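You operate a simulated robot arm through the tools that you are given. There is no shell and no other tool.

Carry out the task below with a simulated robot arm. There is one attempt and no reset: what you move stays moved.

## Task
Open the air valves on presses one and two and set each gauge to 4 bar.
Fine: touch no other control.

Only the result counts: the job must be done as asked and must still hold three seconds after the hand-in. Knocking over, shifting, dropping, spilling or breaking anything else fails it.

## Robot
A 7-joint arm with a four-finger gripper, fixed in place. Base frame: the origin is at the foot of the arm, x ahead of it, y to its left, z up; the work surface is at about z = 800. Lengths are in mm, angles in rad, forces in N, time in s.
Its first joint turns from -1.204 to 3.002 rad. Payload 3.67 kg.
The tool frame sits at the grasp point between the pads (the TCP): z along the fingers, y along the line on which they close. The tips reach 28 mm beyond it. Largest opening 112 mm; the body of the gripper starts 73 mm behind the TCP.
Orientation is told as [roll, pitch, yaw] about the base's x, y, z axes, in that order, counted from this pose: with the fingers straight down and closing along the base's y, the tool's x points along the base's -x, its y along +y and its z along -z.

## Interface
- The arm moves only by the tool move_arm. Its arguments are lists of equal length, an entry for each row: "travel": the shift along the base's x, y, z in units of 500 mm (1.0 is 500 mm), a list of three; "turn": the turn, a rotation vector about the base's x, y, z in units of 60 degrees (1.0 is 60 degrees), a list of three. In form: {"travel": [[dx, dy, dz], ...], "turn": [[wx, wy, wz], ...]}. A call has 1 to 20 rows; each row is the pose to reach, as a shift and turn from the pose commanded when the call began. "fingers" is the finger opening in cm, from 0 to 11.2, set as the call begins (left out, the last holds). A call with a number of a shift or a turn outside -1 to 1 is refused whole. A row lasts 0.2 s, in which the tool goes at most 50 mm and 0.15 rad; a call with a longer step from one row to the next is refused whole, and so is a gripper value outside its range. Where a pose cannot be reached the arm comes as near as it can. A force on the tool above 40 N (or 10 N above the force at the start of the call, whichever is more), or a blocked arm, ends the call early, and 0.2 s more pass. Each finger halts on what it meets, pressing with about 25 N; the grip force reading is that of the motor and also rises with nothing between the fingers. The clock runs only during rows and for 0.2 s after the last one: add rows that repeat a pose to give the fingers time. The reply holds the time, the measured pose of the TCP, the force on the tool along the base axes, the opening and the grip force, in the units named above and with some noise, with the torque about the TCP (base axes, N m) and any sound that the robot's microphone picked up.
- Cameras (640 x 400 px; columns grow to the right, rows downward): "scene" is fixed at [51.2, 650, 1816.1]; the picture's right is [-0.82, -0.58, 0.00], its down [-0.34, 0.47, -0.81] and it looks along [0.47, -0.66, -0.58] (base axes); focal length 340 px, centre (320, 200). "wrist" rides on the gripper at [60, -18, -104] in the tool frame; the picture's right is [0.29, 0.96, 0.00], its down [-0.80, 0.24, -0.55] and it looks along [-0.53, 0.16, 0.83] (tool axes); focal length 234 px, centre (320, 200). There is no depth. A picture from a camera that has moved, and an enlarged one, comes with that camera's place and axes in the base frame and with its lens.
- grab_frame(camera): a new picture of that camera. No time passes.
- move_column(by): slides the trunk up (or, below 0, down) by that many mm; the arm rides with it, the base frame stays. It gives what a move gives, with no picture.
- close_up(camera, box): a new picture of the part [left, top, right, bottom] of that camera's present view, enlarged. No time passes.
- job_done(): hands the job in; it is judged then, once.

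Nothing tells you positions but the pictures and the camera data. Unless the task says otherwise, let go and move clear before handing in.

The tools are called after ">>>" by a JSON object that holds its "name" and its "arguments". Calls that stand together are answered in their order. move_arm: Moves the arm, as the interface text tells. Its arguments: {"type":"object","properties":{"travel":{"type":"array","items":{"type":"array","items":{"type":"number"}}},"turn":{"type":"array","items":{"type":"array","items":{"type":"number"}}},"fingers":{"type":"number"}},"required":["travel","turn"]} The other tools are called the same way: move_column (by) slides the trunk up or down; grab_frame (camera) takes a picture; close_up (camera, box) takes an enlarged picture of a part of a camera's view; job_done () hands the job in.

At the start:

```text
time: 0.0
tool_pos: [765.8, -436.7, 1404.7]
orientation: [0.0, -0.001, -0.002]
ft_force: [0.3, -0.3, 0.2]
torque: [-0.01, 0.03, -0.01]
finger_gap: 112.1
grip_force: 0.2
trunk travel left (down, up): [-625.0, 215.0]
```

scene: 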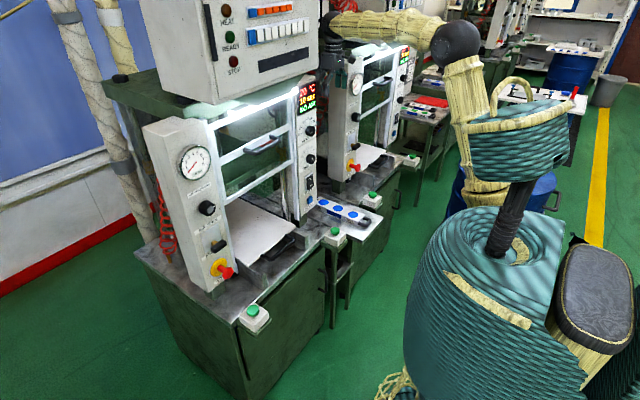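
wrist: 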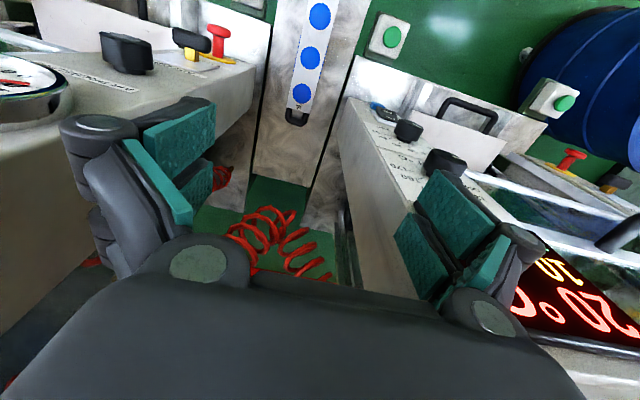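

I see two presses in the scene view, each with a gauge, a black knob, a black switch and a red/yellow valve on the left panel. I'll look closer before moving anything.

>>> {"name": "close_up", "arguments": {"camera": "scene", "box": [130, 110, 330, 340]}}

>>> {"name": "close_up", "arguments": {"camera": "scene", "box": [320, 30, 460, 210]}}

>>> {"name": "close_up", "arguments": {"camera": "scene", "box": [140, 120, 260, 195]}}

>>> {"name": "close_up", "arguments": {"camera": "scene", "box": [160, 185, 280, 300]}}

```text
1.74 times, centred on (230, 225) of scene
camera zoom: at [51.2, 650.0, 1816.1], right [-0.82, -0.58, 0.0], down [-0.34, 0.47, -0.81], along [0.47, -0.66, -0.58], focal length 591 px, centre (476, 156)
```

zoom: 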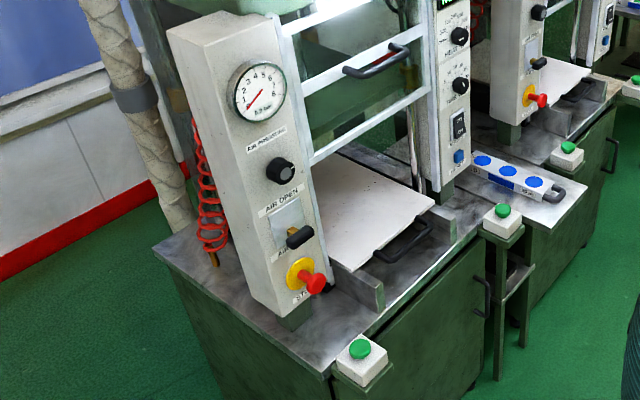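

```text
2.22 times, centred on (390, 120) of scene
camera zoom: at [51.2, 650.0, 1816.1], right [-0.82, -0.58, 0.0], down [-0.34, 0.47, -0.81], along [0.47, -0.66, -0.58], focal length 756 px, centre (164, 378)
```

zoom: 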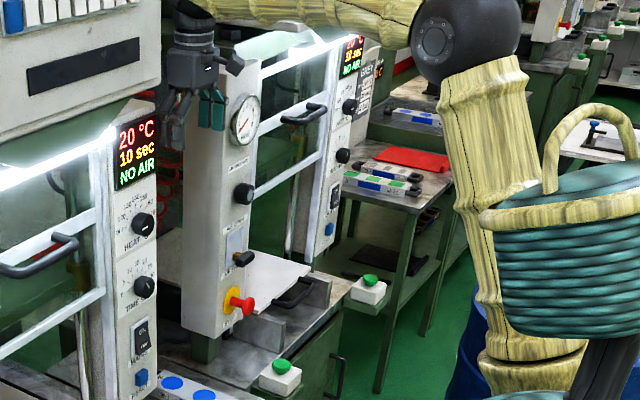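

```text
5.33 times, centred on (200, 158) of scene
camera zoom: at [51.2, 650.0, 1816.1], right [-0.82, -0.58, 0.0], down [-0.34, 0.47, -0.81], along [0.47, -0.66, -0.58], focal length 1814 px, centre (960, 427)
```

zoom: 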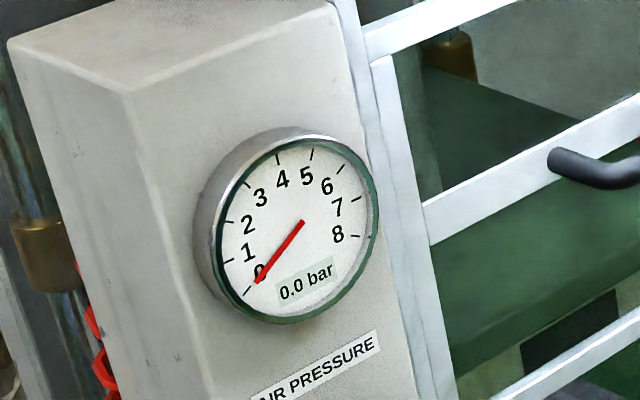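

```text
3.48 times, centred on (220, 242) of scene
camera zoom: at [51.2, 650.0, 1816.1], right [-0.82, -0.58, 0.0], down [-0.34, 0.47, -0.81], along [0.47, -0.66, -0.58], focal length 1183 px, centre (668, 52)
```

zoom: 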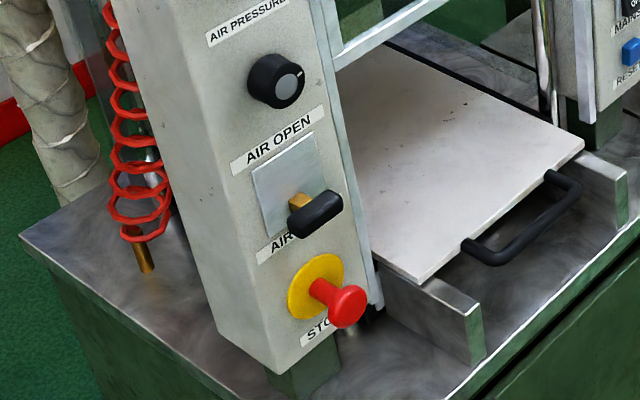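

The panels have a gauge (AIR PRESSURE), a regulator knob, a lever valve (AIR OPEN / AIR ...), and a red STOP below it that must not be touched. I'll look at the valve and at the second press in detail.

>>> {"name": "close_up", "arguments": {"camera": "scene", "box": [190, 195, 250, 285]}}

>>> {"name": "close_up", "arguments": {"camera": "scene", "box": [335, 65, 395, 180]}}

>>> {"name": "close_up", "arguments": {"camera": "scene", "box": [200, 0, 340, 110]}}

>>> {"name": "close_up", "arguments": {"camera": "scene", "box": [340, 130, 380, 180]}}

>>> {"name": "close_up", "arguments": {"camera": "wrist", "box": [0, 0, 300, 160]}}

>>> {"name": "close_up", "arguments": {"camera": "scene", "box": [400, 0, 640, 150]}}

```text
4.44 times, centred on (220, 240) of scene
camera zoom: at [51.2, 650.0, 1816.1], right [-0.82, -0.58, 0.0], down [-0.34, 0.47, -0.81], along [0.47, -0.66, -0.58], focal length 1511 px, centre (764, 22)
```

zoom: 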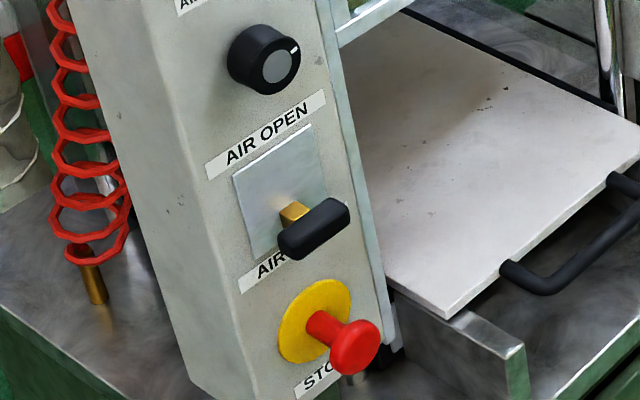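

```text
3.48 times, centred on (365, 122) of scene
camera zoom: at [51.2, 650.0, 1816.1], right [-0.82, -0.58, 0.0], down [-0.34, 0.47, -0.81], along [0.47, -0.66, -0.58], focal length 1183 px, centre (164, 470)
```

zoom: 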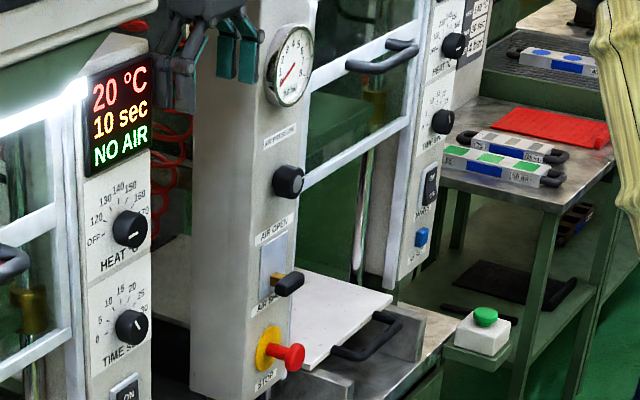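

```text
3.64 times, centred on (270, 55) of scene
camera zoom: at [51.2, 650.0, 1816.1], right [-0.82, -0.58, 0.0], down [-0.34, 0.47, -0.81], along [0.47, -0.66, -0.58], focal length 1236 px, centre (502, 727)
```

zoom: 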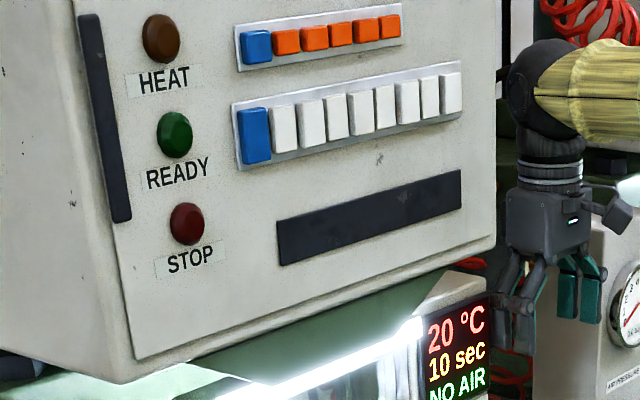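

```text
8.00 times, centred on (360, 155) of scene
camera zoom: at [51.2, 650.0, 1816.1], right [-0.82, -0.58, 0.0], down [-0.34, 0.47, -0.81], along [0.47, -0.66, -0.58], focal length 2720 px, centre (0, 560)
```

zoom: 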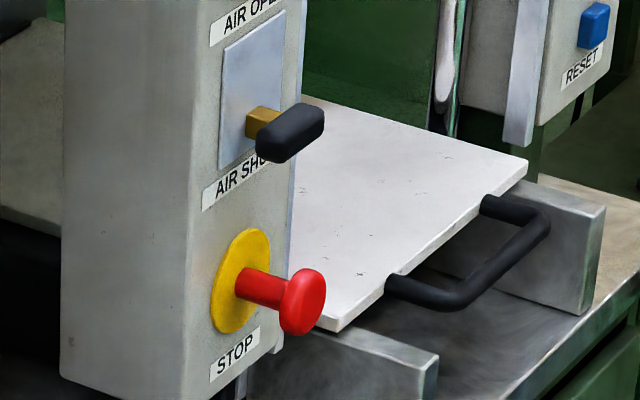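

```text
2.13 times, centred on (150, 80) of wrist
camera zoom: at [703.1, -455.3, 1509.6], right [-0.29, 0.96, 0.0], down [0.8, 0.24, 0.55], along [0.53, 0.16, -0.83], focal length 500 px, centre (683, 456)
```

zoom: 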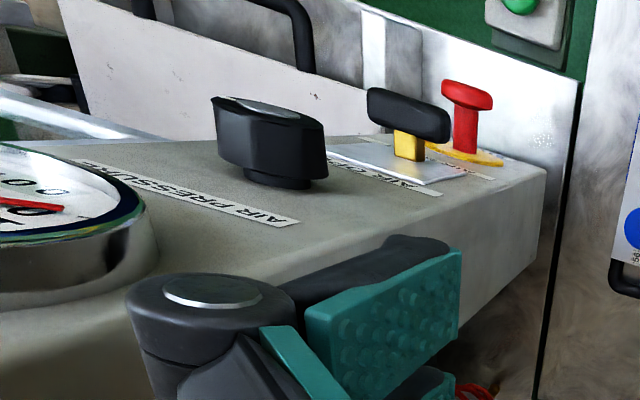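

```text
2.67 times, centred on (520, 75) of scene
camera zoom: at [51.2, 650.0, 1816.1], right [-0.82, -0.58, 0.0], down [-0.34, 0.47, -0.81], along [0.47, -0.66, -0.58], focal length 907 px, centre (-213, 533)
```

zoom: 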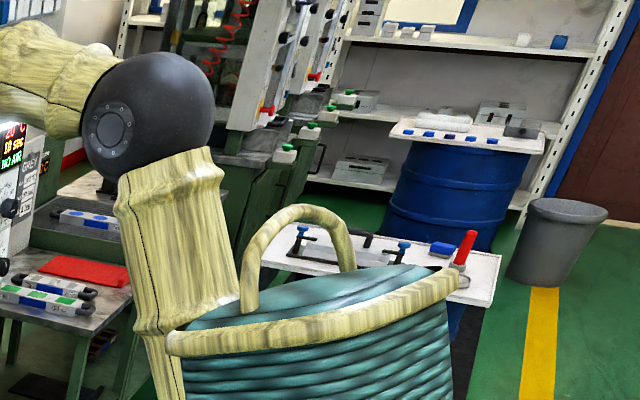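

Press two's panel faces -x with the knob near [755,-631,1234]; press one's knob is near [750,205,1234], with the valves about 120 mm below. I'll back straight out of the gap along -x and then start tilting the tool towards horizontal.

>>> {"name": "move_arm", "arguments": {"travel": [[-0.08, 0, 0], [-0.16, 0, 0], [-0.24, 0, 0], [-0.32, 0, 0], [-0.4, 0, 0], [-0.44, 0, 0], [-0.44, 0, 0], [-0.44, 0, 0], [-0.44, 0, 0], [-0.44, 0, 0], [-0.44, 0, 0], [-0.44, 0, 0], [-0.44, 0, 0], [-0.44, 0, 0]], "turn": [[0, 0, 0], [0, 0, 0], [0, 0, 0], [0, 0, 0], [0, 0, 0], [0, -0.125, 0], [0, -0.25, 0], [0, -0.375, 0], [0, -0.5, 0], [0, -0.625, 0], [0, -0.75, 0], [0, -0.875, 0], [0, -1, 0], [0, -1, 0]]}}

```text
time: 1.8
tool_pos: [540.9, -486.3, 1357.8]
orientation: [0.17, -0.315, -0.087]
ft_force: [-0.6, -0.1, -0.1]
torque: [0.0, -0.02, 0.0]
finger_gap: 111.8
grip_force: 0.1
trunk travel left (down, up): [-625.0, 215.0]
stopped in row 8: the arm was blocked; the commanded pose is now the measured one
```

The arm stopped partway through the tilt, and I felt no contact force, so it may be a joint limit. I'll look at where the arm is now.

>>> {"name": "grab_frame", "arguments": {"camera": "scene"}}

>>> {"name": "grab_frame", "arguments": {"camera": "wrist"}}

```text
taken
```

scene: 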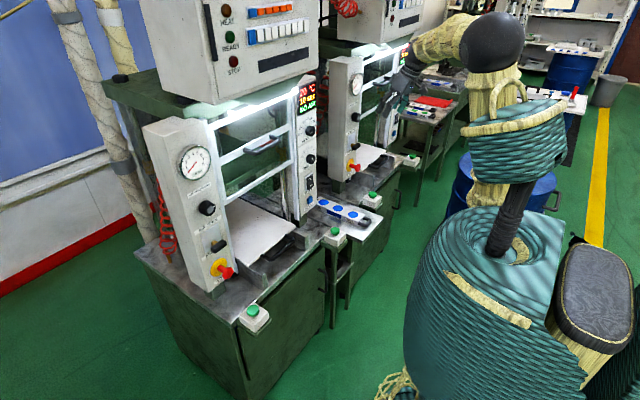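

```text
taken
camera wrist: at [449.4, -513.3, 1434.2], right [-0.24, 0.97, 0.06], down [0.59, 0.09, 0.81], along [0.77, 0.23, -0.59], focal length 234 px, centre (320, 200)
```

wrist: 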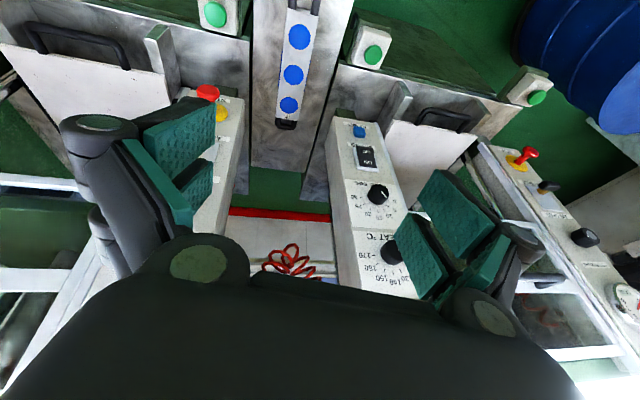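

The tool is clear of the presses in open space, and the elbow is high. Lowering the trunk should let the hand go horizontal at panel height, so I'll lower it by 250 mm.

>>> {"name": "move_column", "arguments": {"by": -250}}

```text
time: 4.3
tool_pos: [540.8, -484.9, 1110.8]
orientation: [0.169, -0.318, -0.085]
ft_force: [0.6, 0.0, 0.2]
torque: [0.04, 0.02, -0.03]
finger_gap: 112.3
grip_force: 0.1
trunk travel left (down, up): [-375.0, 465.0]
```

The trunk is lowered and the hand is at z≈1110. I'll raise the hand to about 1250 and tilt further, in small steps.

>>> {"name": "move_arm", "arguments": {"travel": [[0, 0, 0.07], [0, 0, 0.14], [0, 0, 0.21], [0, 0, 0.28], [0, 0, 0.28], [0, 0, 0.28], [0, 0, 0.28], [0, 0, 0.28], [0, 0, 0.28], [0, 0, 0.28]], "turn": [[0, 0, 0], [0, 0, 0], [0, 0, 0], [0, 0, 0], [-0.032, -0.111, -0.003], [-0.064, -0.222, -0.006], [-0.096, -0.334, -0.009], [-0.128, -0.445, -0.012], [-0.16, -0.556, -0.015], [-0.16, -0.556, -0.015]]}}

```text
time: 6.1
tool_pos: [538.6, -543.8, 1197.1]
orientation: [0.257, -0.702, -0.205]
ft_force: [0.3, -0.7, -0.5]
torque: [-0.01, 0.01, -0.01]
finger_gap: 111.7
grip_force: 0.0
trunk travel left (down, up): [-375.0, 465.0]
stopped in row 8: the arm was blocked; the commanded pose is now the measured one
```

The tilt has reached about 0.7 rad, with drift away from the base. I'll look at the arm's shape to see which way gives room.

>>> {"name": "close_up", "arguments": {"camera": "scene", "box": [300, 0, 620, 200]}}

>>> {"name": "grab_frame", "arguments": {"camera": "wrist"}}

```text
2.00 times, centred on (460, 100) of scene
camera zoom: at [51.2, 650.0, 1816.1], right [-0.82, -0.58, 0.0], down [-0.34, 0.47, -0.81], along [0.47, -0.66, -0.58], focal length 680 px, centre (40, 400)
```

zoom: 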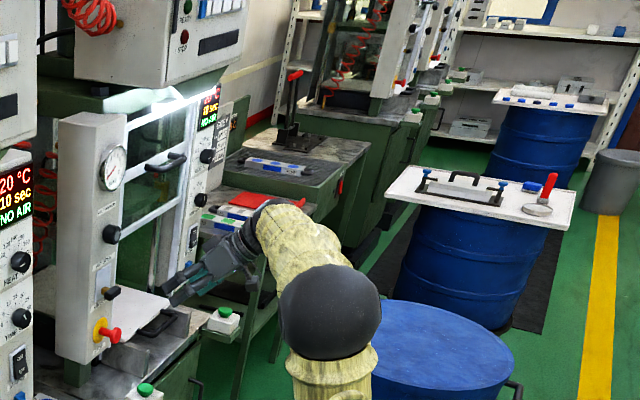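

```text
taken
camera wrist: at [422.1, -565.7, 1231.2], right [-0.18, 0.98, 0.0], down [0.24, 0.04, 0.97], along [0.95, 0.18, -0.24], focal length 234 px, centre (320, 200)
```

wrist: 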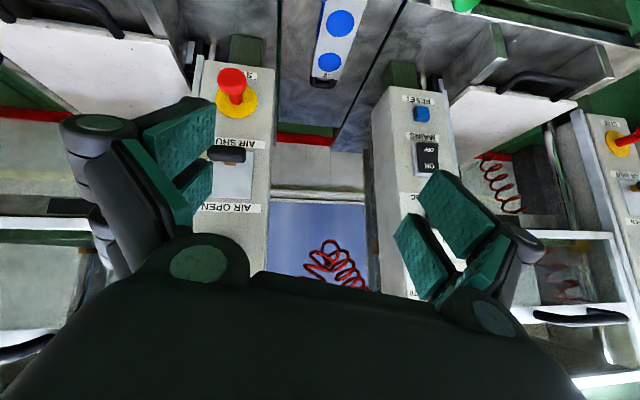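

The wrist seems limited in how far it bends up relative to the forearm, so the forearm should slope upward. I'll raise the hand relative to the trunk first, then lower the trunk further.

>>> {"name": "move_arm", "arguments": {"travel": [[0, 0, 0.09], [0, 0, 0.18], [0, 0, 0.27], [0, 0, 0.36], [0, 0, 0.45], [0, 0, 0.54], [0, 0, 0.54]], "turn": [[0, 0, 0], [0, 0, 0], [0, 0, 0], [0, 0, 0], [0, 0, 0], [0, 0, 0], [0, 0, 0]]}}

>>> {"name": "move_column", "arguments": {"by": -300}}

>>> {"name": "close_up", "arguments": {"camera": "scene", "box": [300, 0, 620, 200]}}

```text
time: 7.7
tool_pos: [538.8, -539.4, 1470.0]
orientation: [0.251, -0.705, -0.196]
ft_force: [0.1, 0.4, -0.2]
torque: [-0.01, -0.01, -0.04]
finger_gap: 112.1
grip_force: 0.1
trunk travel left (down, up): [-375.0, 465.0]
```

```text
time: 10.7
tool_pos: [540.1, -539.4, 1170.7]
orientation: [0.252, -0.703, -0.2]
ft_force: [0.8, 0.0, 0.5]
torque: [0.01, 0.0, -0.01]
finger_gap: 112.2
grip_force: 0.0
trunk travel left (down, up): [-75.0, 765.0]
```

```text
2.00 times, centred on (460, 100) of scene
camera zoom: at [51.2, 650.0, 1816.1], right [-0.82, -0.58, 0.0], down [-0.34, 0.47, -0.81], along [0.47, -0.66, -0.58], focal length 680 px, centre (40, 400)
```

zoom: 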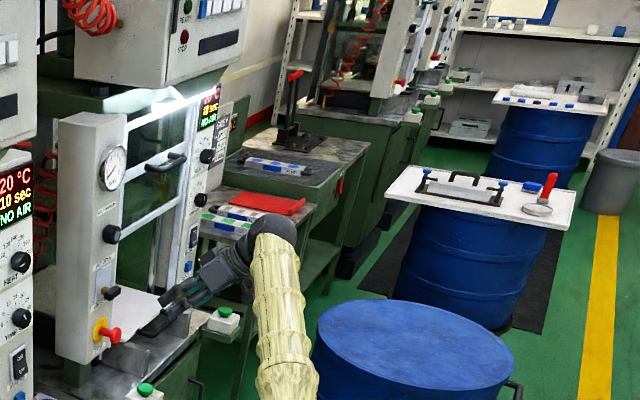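

The forearm now slopes up toward the wrist. I'll complete the tilt to horizontal (tool along +x) and rise slightly.

>>> {"name": "move_arm", "arguments": {"travel": [[0, 0, 0.02], [0, 0, 0.04], [0, 0, 0.06], [0, 0, 0.08], [0, 0, 0.1], [0, 0, 0.12], [0, 0, 0.12], [0, 0, 0.12]], "turn": [[-0.0265, -0.1154, -0.0066], [-0.053, -0.2308, -0.0133], [-0.0796, -0.3462, -0.0199], [-0.1061, -0.4615, -0.0265], [-0.1326, -0.5769, -0.0331], [-0.1592, -0.6923, -0.0398], [-0.1857, -0.8077, -0.0464], [-0.1857, -0.8077, -0.0464]]}}

>>> {"name": "grab_frame", "arguments": {"camera": "wrist"}}

>>> {"name": "close_up", "arguments": {"camera": "scene", "box": [300, 0, 620, 200]}}

```text
time: 12.7
tool_pos: [543.1, -605.3, 1185.6]
orientation: [1.394, -1.475, -1.416]
ft_force: [0.2, -0.4, 0.0]
torque: [0.0, -0.03, 0.02]
finger_gap: 112.0
grip_force: 0.0
trunk travel left (down, up): [-75.0, 765.0]
stopped in row 8: the arm was blocked; the commanded pose is now the measured one
```

```text
taken
camera wrist: at [436.4, -615.9, 1127.0], right [0.02, 0.98, -0.2], down [-0.54, 0.17, 0.83], along [0.84, 0.09, 0.53], focal length 234 px, centre (320, 200)
```

wrist: 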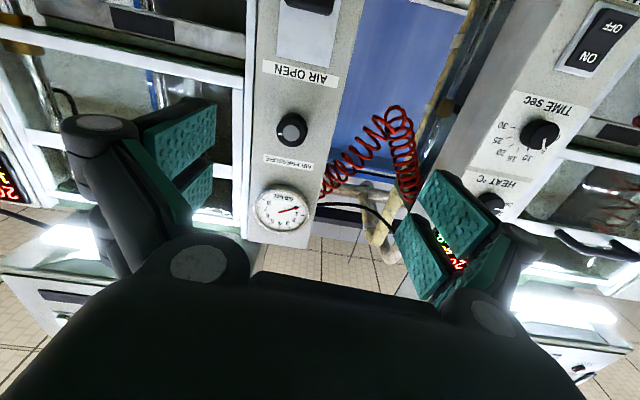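

```text
2.00 times, centred on (460, 100) of scene
camera zoom: at [51.2, 650.0, 1816.1], right [-0.82, -0.58, 0.0], down [-0.34, 0.47, -0.81], along [0.47, -0.66, -0.58], focal length 680 px, centre (40, 400)
```

zoom: 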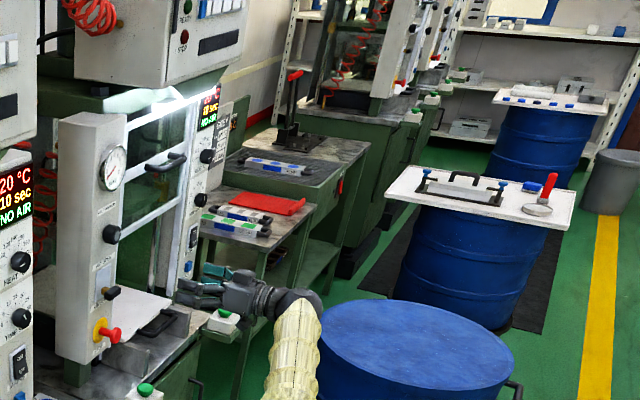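

The tool is now nearly horizontal, facing press two's panel, and the gauge, knob and valve plate are all visible in the wrist view. I'll advance a little, level the roll, and look closely.

>>> {"name": "move_arm", "arguments": {"travel": [[0.04, -0.01, 0.03], [0.08, -0.02, 0.06], [0.12, -0.03, 0.1], [0.12, -0.03, 0.1]], "turn": [[-0.03, 0, 0], [-0.06, 0, 0], [-0.088, 0, 0], [-0.088, 0, 0]]}}

>>> {"name": "grab_frame", "arguments": {"camera": "wrist"}}

>>> {"name": "close_up", "arguments": {"camera": "wrist", "box": [200, -60, 400, 240]}}

```text
time: 13.7
tool_pos: [604.3, -616.8, 1239.3]
orientation: [-0.141, -1.557, 0.123]
ft_force: [-0.1, -0.1, -0.1]
torque: [0.02, -0.02, -0.01]
finger_gap: 111.9
grip_force: 0.1
trunk travel left (down, up): [-75.0, 765.0]
```

```text
taken
camera wrist: at [497.2, -632.6, 1181.7], right [0.01, 0.96, -0.29], down [-0.54, 0.25, 0.8], along [0.84, 0.14, 0.52], focal length 234 px, centre (320, 200)
```

wrist: 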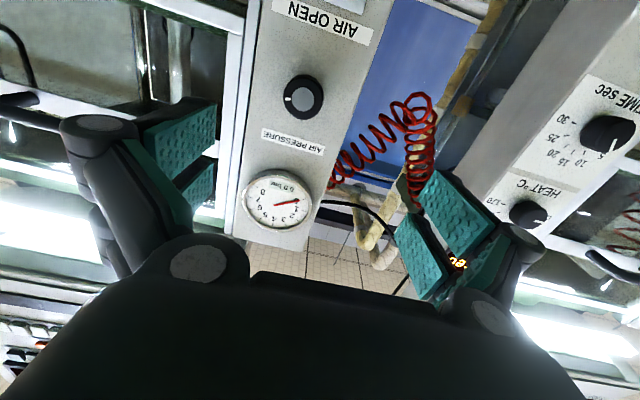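

```text
refused: -60 is not a number from 0 to 400
```

The tool is level and aligned at (604,-617,1239), and knob two projects to about (755,-642,1228). I'll lower it 110 mm to view the valve plate.

>>> {"name": "move_arm", "arguments": {"travel": [[0, 0, -0.08], [0, 0, -0.16], [0, 0, -0.22], [0, 0, -0.22]], "turn": [[0, 0, 0], [0, 0, 0], [0, 0, 0], [0, 0, 0]]}}

>>> {"name": "grab_frame", "arguments": {"camera": "wrist"}}

>>> {"name": "close_up", "arguments": {"camera": "wrist", "box": [220, 0, 400, 120]}}

```text
time: 14.7
tool_pos: [602.6, -618.2, 1128.9]
orientation: [-0.114, -1.558, 0.096]
ft_force: [-0.8, 0.3, -0.2]
torque: [-0.01, 0.02, 0.01]
finger_gap: 112.0
grip_force: 0.1
trunk travel left (down, up): [-75.0, 765.0]
```

```text
taken
camera wrist: at [496.2, -634.0, 1070.1], right [0.01, 0.96, -0.29], down [-0.54, 0.25, 0.8], along [0.84, 0.14, 0.52], focal length 234 px, centre (320, 200)
```

wrist: 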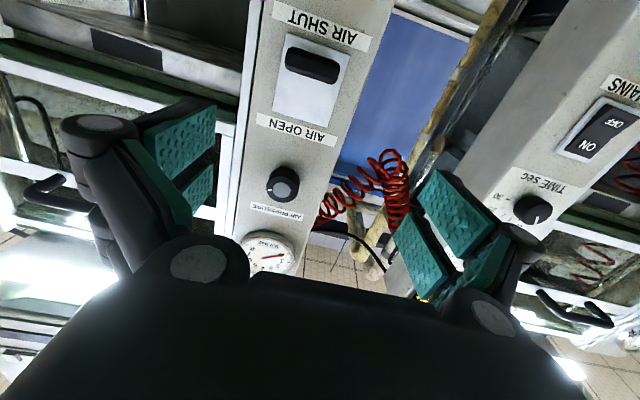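

```text
3.33 times, centred on (310, 60) of wrist
camera zoom: at [496.2, -634.0, 1070.1], right [0.01, 0.96, -0.29], down [-0.54, 0.25, 0.8], along [0.84, 0.14, 0.52], focal length 781 px, centre (353, 667)
```

zoom: 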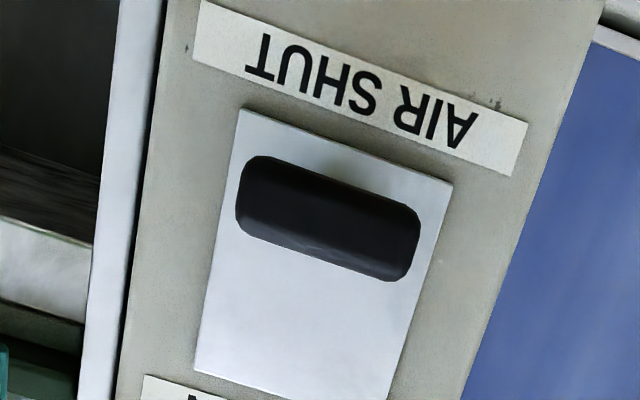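

The valve plate on press two runs from z≈1067 to 1147, centred at y≈-642, and the handle sits low at the AIR SHUT end, around z≈1085. I'll check how the handle is mounted from the side before pushing it upward.

>>> {"name": "close_up", "arguments": {"camera": "scene", "box": [340, 125, 388, 155]}}

>>> {"name": "close_up", "arguments": {"camera": "scene", "box": [196, 215, 252, 265]}}

>>> {"name": "close_up", "arguments": {"camera": "scene", "box": [340, 60, 420, 180]}}

```text
13.33 times, centred on (364, 140) of scene
camera zoom: at [51.2, 650.0, 1816.1], right [-0.82, -0.58, 0.0], down [-0.34, 0.47, -0.81], along [0.47, -0.66, -0.58], focal length 4534 px, centre (-267, 1000)
```

zoom: 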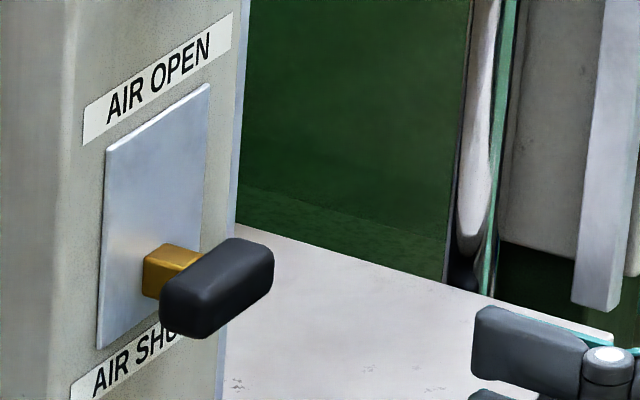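

```text
8.00 times, centred on (224, 240) of scene
camera zoom: at [51.2, 650.0, 1816.1], right [-0.82, -0.58, 0.0], down [-0.34, 0.47, -0.81], along [0.47, -0.66, -0.58], focal length 2720 px, centre (1088, -120)
```

zoom: 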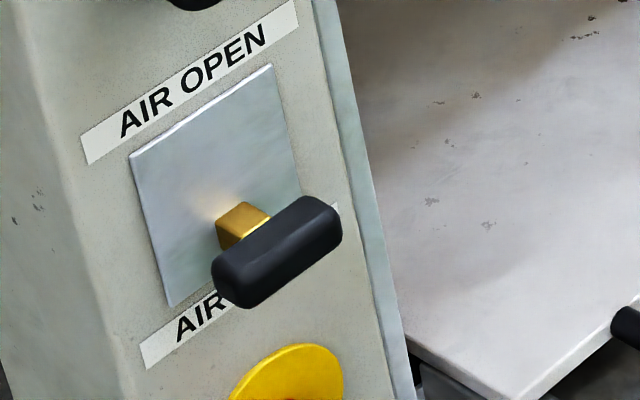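

```text
3.33 times, centred on (380, 120) of scene
camera zoom: at [51.2, 650.0, 1816.1], right [-0.82, -0.58, 0.0], down [-0.34, 0.47, -0.81], along [0.47, -0.66, -0.58], focal length 1133 px, centre (120, 467)
```

zoom: 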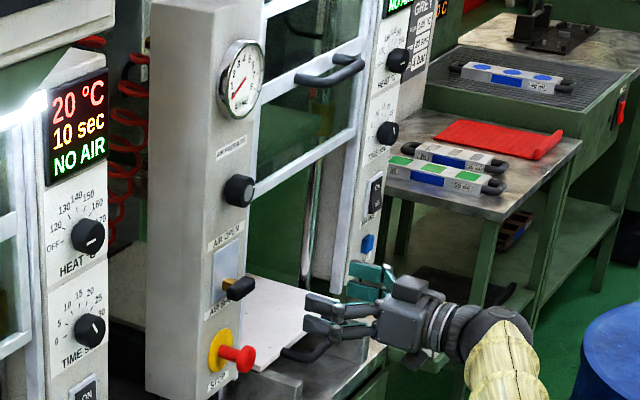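

The handle is a stub on a stem, about x≈757, at the lower (SHUT) end of the plate; the STOP head is well below at z≈972. I'll close the fingers and drop to just below handle height, still well in front of the panel.

>>> {"name": "move_arm", "arguments": {"travel": [[0, -0.015, -0.04], [0, -0.03, -0.1], [0, -0.046, -0.158], [0.06, -0.046, -0.158], [0.06, -0.046, -0.158]], "turn": [[0, 0, 0], [0, 0, 0], [0, 0, 0], [0, 0, 0], [0, 0, 0]], "fingers": 0}}

>>> {"name": "grab_frame", "arguments": {"camera": "wrist"}}

>>> {"name": "close_up", "arguments": {"camera": "scene", "box": [340, 90, 420, 190]}}

```text
time: 15.9
tool_pos: [632.7, -638.8, 1049.1]
orientation: [-0.108, -1.555, 0.091]
ft_force: [0.6, 0.3, -0.4]
torque: [0.0, 0.03, 0.01]
finger_gap: 0.0
grip_force: 24.8
trunk travel left (down, up): [-75.0, 765.0]
```

```text
taken
camera wrist: at [525.5, -655.2, 991.5], right [0.01, 0.96, -0.29], down [-0.54, 0.25, 0.8], along [0.84, 0.14, 0.52], focal length 234 px, centre (320, 200)
```

wrist: 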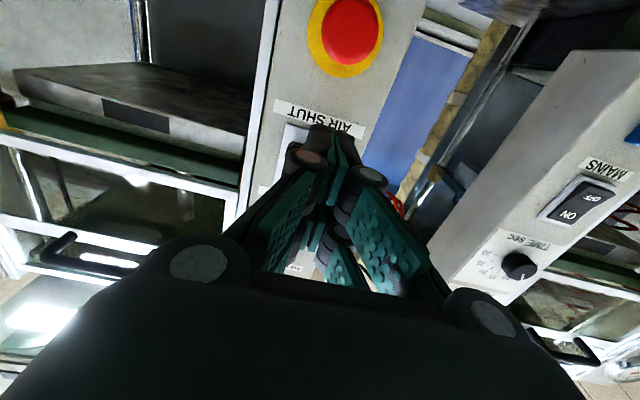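

```text
4.00 times, centred on (380, 140) of scene
camera zoom: at [51.2, 650.0, 1816.1], right [-0.82, -0.58, 0.0], down [-0.34, 0.47, -0.81], along [0.47, -0.66, -0.58], focal length 1360 px, centre (80, 440)
```

zoom: 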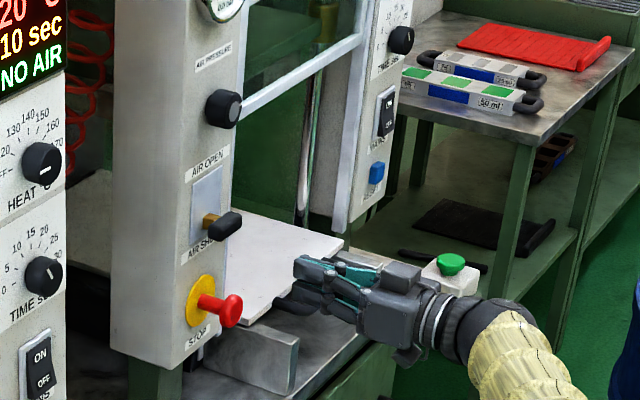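

The fingers are closed, level at z≈1049, between the STOP head (z≈975) and the handle (z≈1085). I'll slide forward under the handle.

>>> {"name": "move_arm", "arguments": {"travel": [[0.06, -0.003, 0], [0.12, -0.004, 0], [0.18, -0.004, 0], [0.214, -0.004, 0], [0.214, -0.004, 0]], "turn": [[0, 0, 0], [0, 0, 0], [0, 0, 0], [0, 0, 0], [0, 0, 0]]}}

>>> {"name": "close_up", "arguments": {"camera": "scene", "box": [340, 120, 400, 170]}}

>>> {"name": "close_up", "arguments": {"camera": "wrist", "box": [220, 20, 440, 180]}}

```text
time: 16.8
tool_pos: [719.8, -644.8, 1060.0]
orientation: [-0.979, -1.568, 0.958]
ft_force: [-59.5, 10.8, -1.6]
torque: [-0.44, -1.39, 0.35]
finger_gap: 5.9
grip_force: 35.5
trunk travel left (down, up): [-75.0, 765.0]
stopped in row 4: the force on the tool passed its limit at 70 N (the readings are from after the stop); the commanded pose is now the measured one
```

```text
8.00 times, centred on (370, 145) of scene
camera zoom: at [51.2, 650.0, 1816.1], right [-0.82, -0.58, 0.0], down [-0.34, 0.47, -0.81], along [0.47, -0.66, -0.58], focal length 2720 px, centre (-80, 640)
```

zoom: 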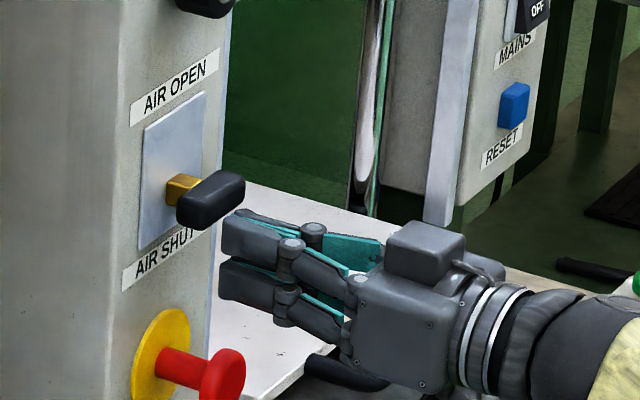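

```text
2.50 times, centred on (330, 100) of wrist
camera zoom: at [614.0, -661.1, 1001.0], right [0.02, 0.96, -0.29], down [-0.55, 0.25, 0.8], along [0.84, 0.14, 0.53], focal length 585 px, centre (295, 450)
```

zoom: 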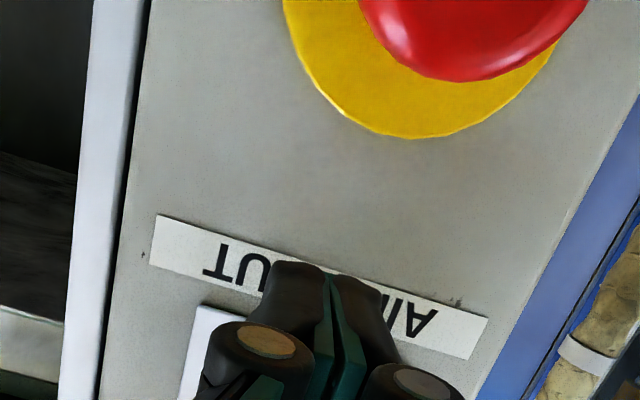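

The fingertips met something at x≈748, and the torque puts the contact about 23 mm above the tool axis, which would be the front of the handle. I'll look closely before moving again.

>>> {"name": "close_up", "arguments": {"camera": "scene", "box": [352, 134, 388, 158]}}

>>> {"name": "grab_frame", "arguments": {"camera": "wrist"}}

```text
16.00 times, centred on (370, 146) of scene
camera zoom: at [51.2, 650.0, 1816.1], right [-0.82, -0.58, 0.0], down [-0.34, 0.47, -0.81], along [0.47, -0.66, -0.58], focal length 5440 px, centre (-480, 1064)
```

zoom: 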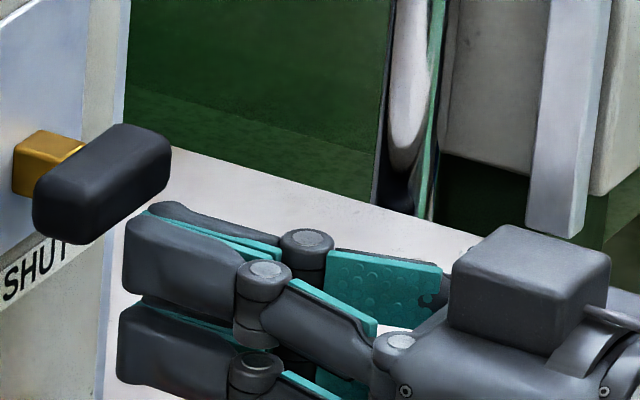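

```text
taken
camera wrist: at [614.0, -661.1, 1001.0], right [0.02, 0.96, -0.29], down [-0.55, 0.25, 0.8], along [0.84, 0.14, 0.53], focal length 234 px, centre (320, 200)
```

wrist: 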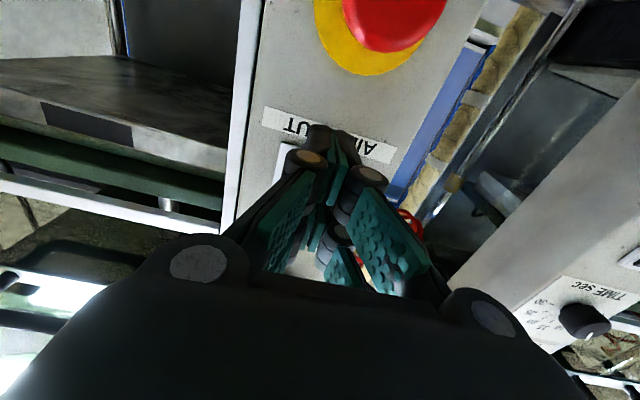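

The hand turns out to have two stacked digits per side, spanning about ±30 mm vertically, so the upper pair met the handle's front. I'll back off, raise to handle height and open, then grip the handle by its two ends.

>>> {"name": "move_arm", "arguments": {"travel": [[-0.06, 0, 0], [-0.14, 0, 0], [-0.14, 0.006, 0.054], [-0.14, 0.006, 0.054], [-0.14, 0.006, 0.054]], "turn": [[0, 0, 0], [0, 0, 0], [0, 0, 0], [0, 0, 0], [0, 0, 0]]}}

>>> {"name": "move_arm", "arguments": {"travel": [[0, 0, 0], [0, 0, 0], [0, 0, 0]], "turn": [[0, 0, 0], [0, 0, 0], [0, 0, 0]], "fingers": 8.5}}

>>> {"name": "grab_frame", "arguments": {"camera": "wrist"}}

>>> {"name": "close_up", "arguments": {"camera": "scene", "box": [340, 110, 400, 160]}}

```text
time: 18.0
tool_pos: [658.9, -643.3, 1081.6]
orientation: [-0.181, -1.56, 0.164]
ft_force: [-0.1, -1.0, 0.1]
torque: [-0.03, 0.02, 0.01]
finger_gap: 0.1
grip_force: 35.3
trunk travel left (down, up): [-75.0, 765.0]
```

```text
time: 18.8
tool_pos: [657.8, -643.7, 1082.7]
orientation: [-0.197, -1.561, 0.177]
ft_force: [0.4, 0.9, -0.3]
torque: [0.0, -0.02, 0.02]
finger_gap: 85.1
grip_force: 0.1
trunk travel left (down, up): [-75.0, 765.0]
```

```text
taken
camera wrist: at [552.0, -659.8, 1023.5], right [0.02, 0.96, -0.29], down [-0.54, 0.25, 0.8], along [0.84, 0.14, 0.52], focal length 234 px, centre (320, 200)
```

wrist: 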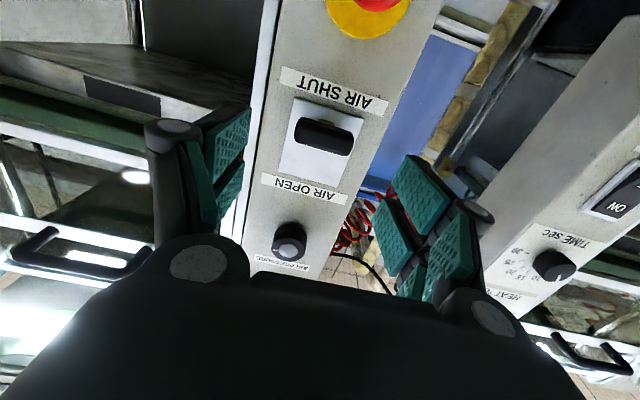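

```text
8.00 times, centred on (370, 135) of scene
camera zoom: at [51.2, 650.0, 1816.1], right [-0.82, -0.58, 0.0], down [-0.34, 0.47, -0.81], along [0.47, -0.66, -0.58], focal length 2720 px, centre (-80, 720)
```

zoom: 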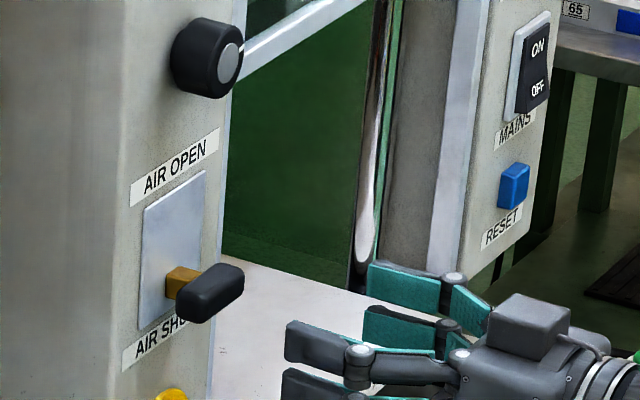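

The handle is unmoved at about (757,-641.5,1086), and the hand is aligned with it. I'll advance with the fingers straddling its ends.

>>> {"name": "move_arm", "arguments": {"travel": [[0.05, 0.004, 0.007], [0.1, 0.004, 0.007], [0.15, 0.004, 0.007], [0.16, 0.004, 0.007], [0.16, 0.004, 0.007]], "turn": [[0, 0, 0], [0, 0, 0], [0, 0, 0], [0, 0, 0], [0, 0, 0]]}}

>>> {"name": "grab_frame", "arguments": {"camera": "wrist"}}

>>> {"name": "close_up", "arguments": {"camera": "scene", "box": [340, 120, 400, 170]}}

```text
time: 20.0
tool_pos: [737.4, -640.0, 1085.4]
orientation: [-0.214, -1.56, 0.196]
ft_force: [-0.4, 0.1, 0.0]
torque: [-0.01, -0.02, -0.02]
finger_gap: 85.0
grip_force: 0.0
trunk travel left (down, up): [-75.0, 765.0]
```

```text
taken
camera wrist: at [631.2, -656.0, 1026.0], right [0.02, 0.96, -0.29], down [-0.54, 0.25, 0.8], along [0.84, 0.14, 0.52], focal length 234 px, centre (320, 200)
```

wrist: 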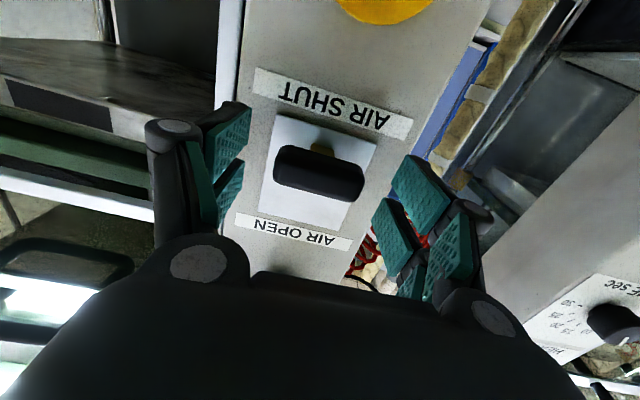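

```text
8.00 times, centred on (370, 145) of scene
camera zoom: at [51.2, 650.0, 1816.1], right [-0.82, -0.58, 0.0], down [-0.34, 0.47, -0.81], along [0.47, -0.66, -0.58], focal length 2720 px, centre (-80, 640)
```

zoom: 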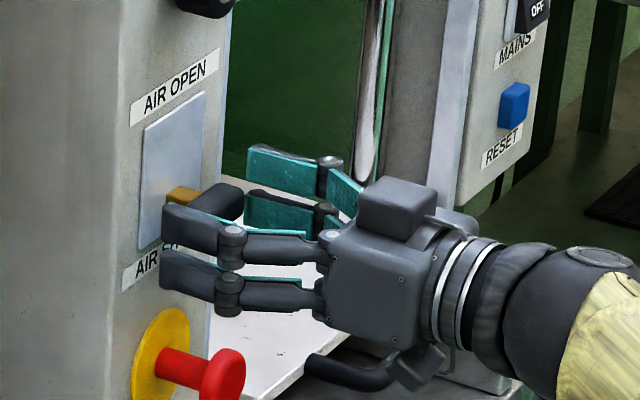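

The handle is centred between the open digits. I'll close on its ends.

>>> {"name": "move_arm", "arguments": {"travel": [[0, 0, 0], [0, 0, 0], [0, 0, 0], [0, 0, 0]], "turn": [[0, 0, 0], [0, 0, 0], [0, 0, 0], [0, 0, 0]], "fingers": 3.5}}

>>> {"name": "grab_frame", "arguments": {"camera": "wrist"}}

>>> {"name": "close_up", "arguments": {"camera": "scene", "box": [340, 120, 400, 170]}}

```text
time: 21.0
tool_pos: [737.5, -641.1, 1084.1]
orientation: [-0.182, -1.559, 0.162]
ft_force: [1.5, -2.2, 1.1]
torque: [-0.16, 0.01, 0.07]
finger_gap: 51.7
grip_force: 44.5
trunk travel left (down, up): [-75.0, 765.0]
```

```text
taken
camera wrist: at [631.1, -656.2, 1025.9], right [0.02, 0.96, -0.29], down [-0.54, 0.25, 0.8], along [0.84, 0.14, 0.52], focal length 234 px, centre (320, 200)
```

wrist: 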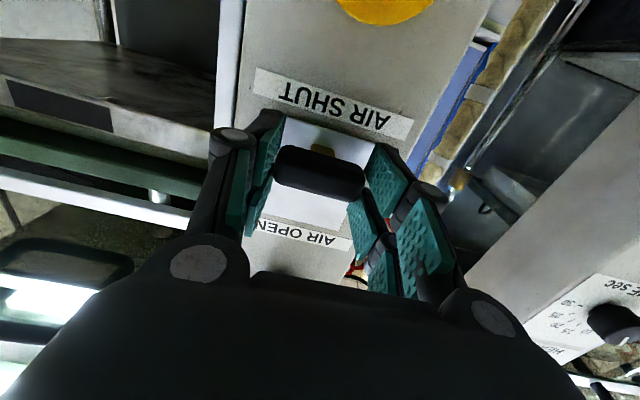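

```text
8.00 times, centred on (370, 145) of scene
camera zoom: at [51.2, 650.0, 1816.1], right [-0.82, -0.58, 0.0], down [-0.34, 0.47, -0.81], along [0.47, -0.66, -0.58], focal length 2720 px, centre (-80, 640)
```

zoom: 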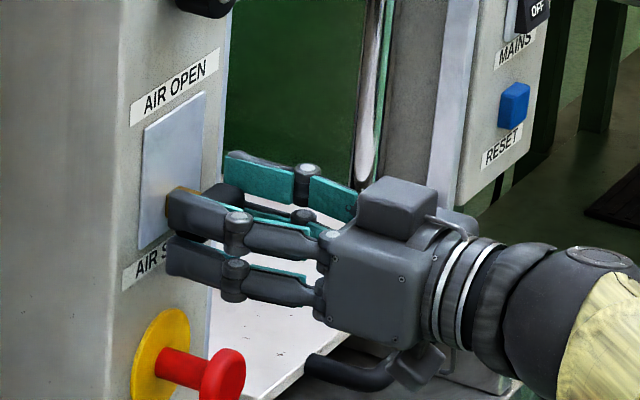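

The handle is gripped with a 51.7 mm gap. I'll lift it gently toward AIR OPEN.

>>> {"name": "move_arm", "arguments": {"travel": [[0, 0, 0.01], [0, 0, 0.02], [0, 0, 0.03], [0, 0, 0.04], [0, 0, 0.04]], "turn": [[0, 0, 0], [0, 0, 0], [0, 0, 0], [0, 0, 0], [0, 0, 0]]}}

>>> {"name": "grab_frame", "arguments": {"camera": "wrist"}}

>>> {"name": "close_up", "arguments": {"camera": "scene", "box": [340, 120, 400, 170]}}

```text
time: 22.2
tool_pos: [738.7, -639.0, 1104.9]
orientation: [-0.209, -1.563, 0.191]
ft_force: [-2.2, -2.5, 0.6]
torque: [0.13, -0.1, 0.09]
finger_gap: 51.3
grip_force: 44.8
trunk travel left (down, up): [-75.0, 765.0]
```

```text
taken
camera wrist: at [631.2, -656.3, 1046.7], right [0.01, 0.96, -0.29], down [-0.54, 0.25, 0.8], along [0.84, 0.15, 0.52], focal length 234 px, centre (320, 200)
```

wrist: 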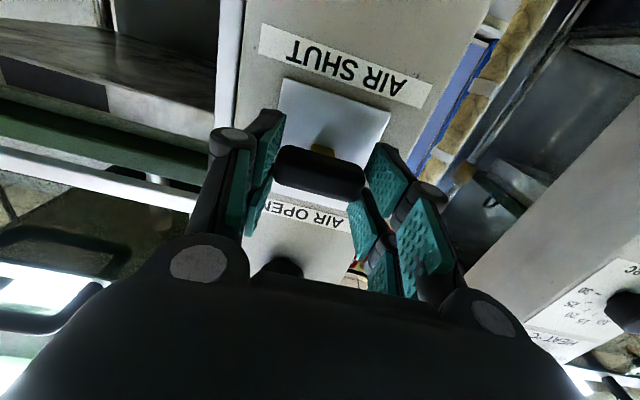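

```text
8.00 times, centred on (370, 145) of scene
camera zoom: at [51.2, 650.0, 1816.1], right [-0.82, -0.58, 0.0], down [-0.34, 0.47, -0.81], along [0.47, -0.66, -0.58], focal length 2720 px, centre (-80, 640)
```

zoom: 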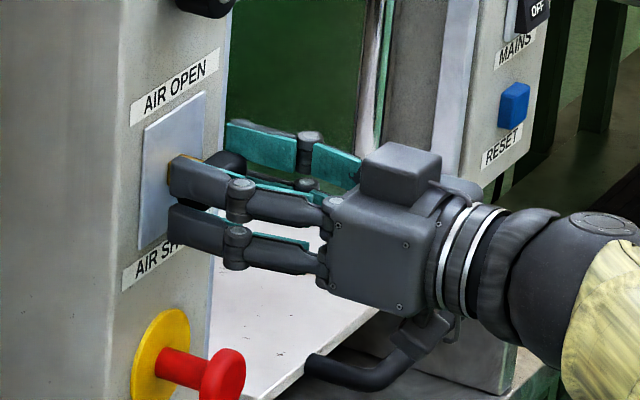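

The handle slides up with the hand with little force. I'll continue upward until it reaches its end of travel.

>>> {"name": "move_arm", "arguments": {"travel": [[0, 0, 0.01], [0, 0, 0.02], [0, 0, 0.03], [0, 0, 0.04], [0, 0, 0.05], [0, 0, 0.06], [0, 0, 0.06]], "turn": [[0, 0, 0], [0, 0, 0], [0, 0, 0], [0, 0, 0], [0, 0, 0], [0, 0, 0], [0, 0, 0]]}}

>>> {"name": "grab_frame", "arguments": {"camera": "wrist"}}

>>> {"name": "close_up", "arguments": {"camera": "scene", "box": [340, 70, 400, 150]}}

```text
time: 23.8
tool_pos: [739.8, -640.3, 1130.2]
orientation: [-0.012, -1.556, -0.006]
ft_force: [-5.4, 8.2, -30.8]
torque: [0.03, 0.82, 0.44]
finger_gap: 51.5
grip_force: 44.7
trunk travel left (down, up): [-75.0, 765.0]
```

```text
taken
camera wrist: at [633.1, -656.3, 1073.5], right [0.01, 0.96, -0.29], down [-0.54, 0.25, 0.8], along [0.84, 0.14, 0.52], focal length 234 px, centre (320, 200)
```

wrist: 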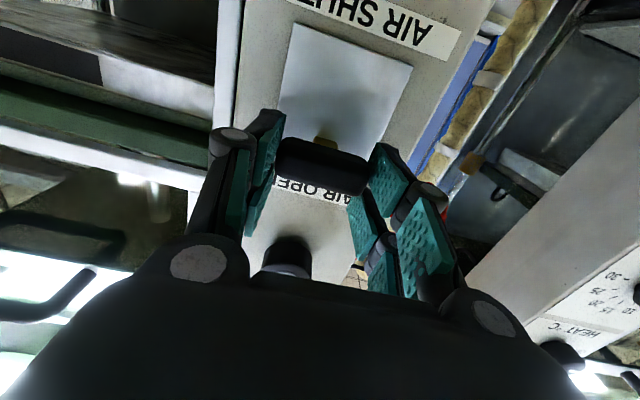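

```text
5.00 times, centred on (370, 110) of scene
camera zoom: at [51.2, 650.0, 1816.1], right [-0.82, -0.58, 0.0], down [-0.34, 0.47, -0.81], along [0.47, -0.66, -0.58], focal length 1700 px, centre (70, 650)
```

zoom: 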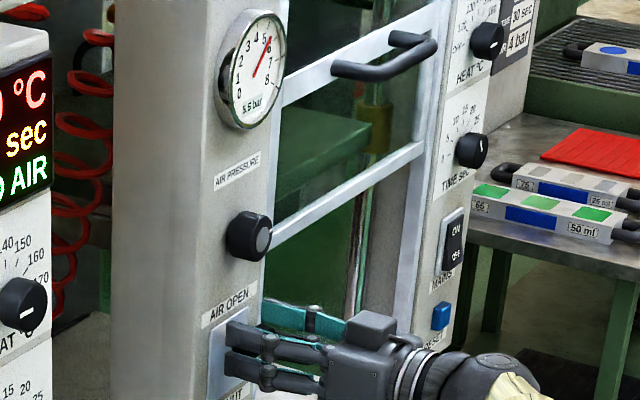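

The valve on press two hit its end stop, and its gauge now reads 5.5 bar. I'll release the handle and back straight out.

>>> {"name": "move_arm", "arguments": {"travel": [[0, 0, -0.006], [0, 0, -0.006], [0, 0, -0.006], [-0.06, 0, -0.006], [-0.14, 0, -0.006], [-0.16, 0, -0.006], [-0.16, 0, -0.006]], "turn": [[0, 0, 0], [0, 0, 0], [0, 0, 0], [0, 0, 0], [0, 0, 0], [0, 0, 0], [0, 0, 0]], "fingers": 8.5}}

>>> {"name": "grab_frame", "arguments": {"camera": "wrist"}}

>>> {"name": "close_up", "arguments": {"camera": "scene", "box": [340, 70, 400, 150]}}

>>> {"name": "close_up", "arguments": {"camera": "scene", "box": [140, 120, 330, 250]}}

```text
time: 25.4
tool_pos: [657.4, -639.2, 1132.8]
orientation: [-0.2, -1.561, 0.183]
ft_force: [-0.4, 0.0, 0.0]
torque: [0.01, -0.02, 0.0]
finger_gap: 85.1
grip_force: 0.0
trunk travel left (down, up): [-75.0, 765.0]
```

```text
taken
camera wrist: at [551.8, -656.9, 1074.3], right [0.01, 0.96, -0.29], down [-0.54, 0.25, 0.8], along [0.84, 0.14, 0.52], focal length 234 px, centre (320, 200)
```

wrist: 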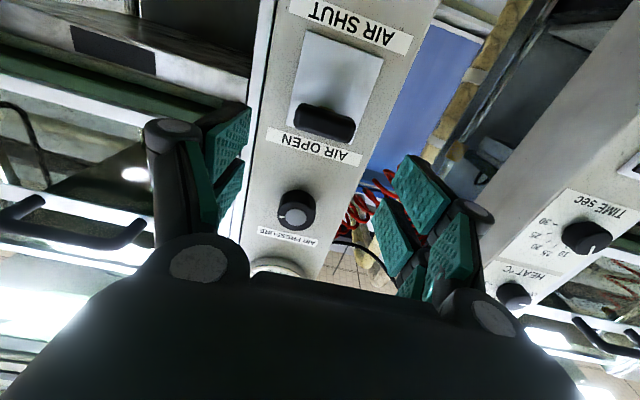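

```text
5.00 times, centred on (370, 110) of scene
camera zoom: at [51.2, 650.0, 1816.1], right [-0.82, -0.58, 0.0], down [-0.34, 0.47, -0.81], along [0.47, -0.66, -0.58], focal length 1700 px, centre (70, 650)
```

zoom: 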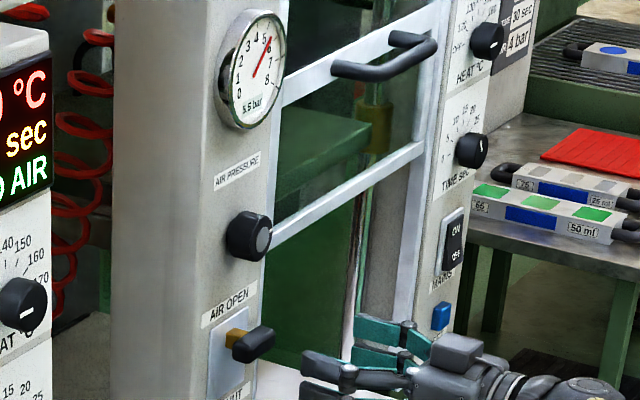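

```text
3.08 times, centred on (235, 185) of scene
camera zoom: at [51.2, 650.0, 1816.1], right [-0.82, -0.58, 0.0], down [-0.34, 0.47, -0.81], along [0.47, -0.66, -0.58], focal length 1046 px, centre (582, 246)
```

zoom: 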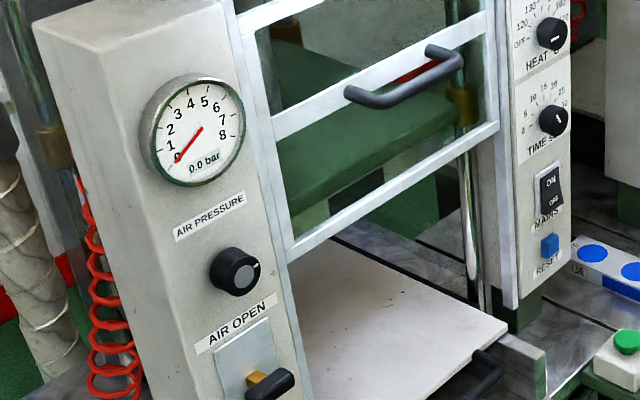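

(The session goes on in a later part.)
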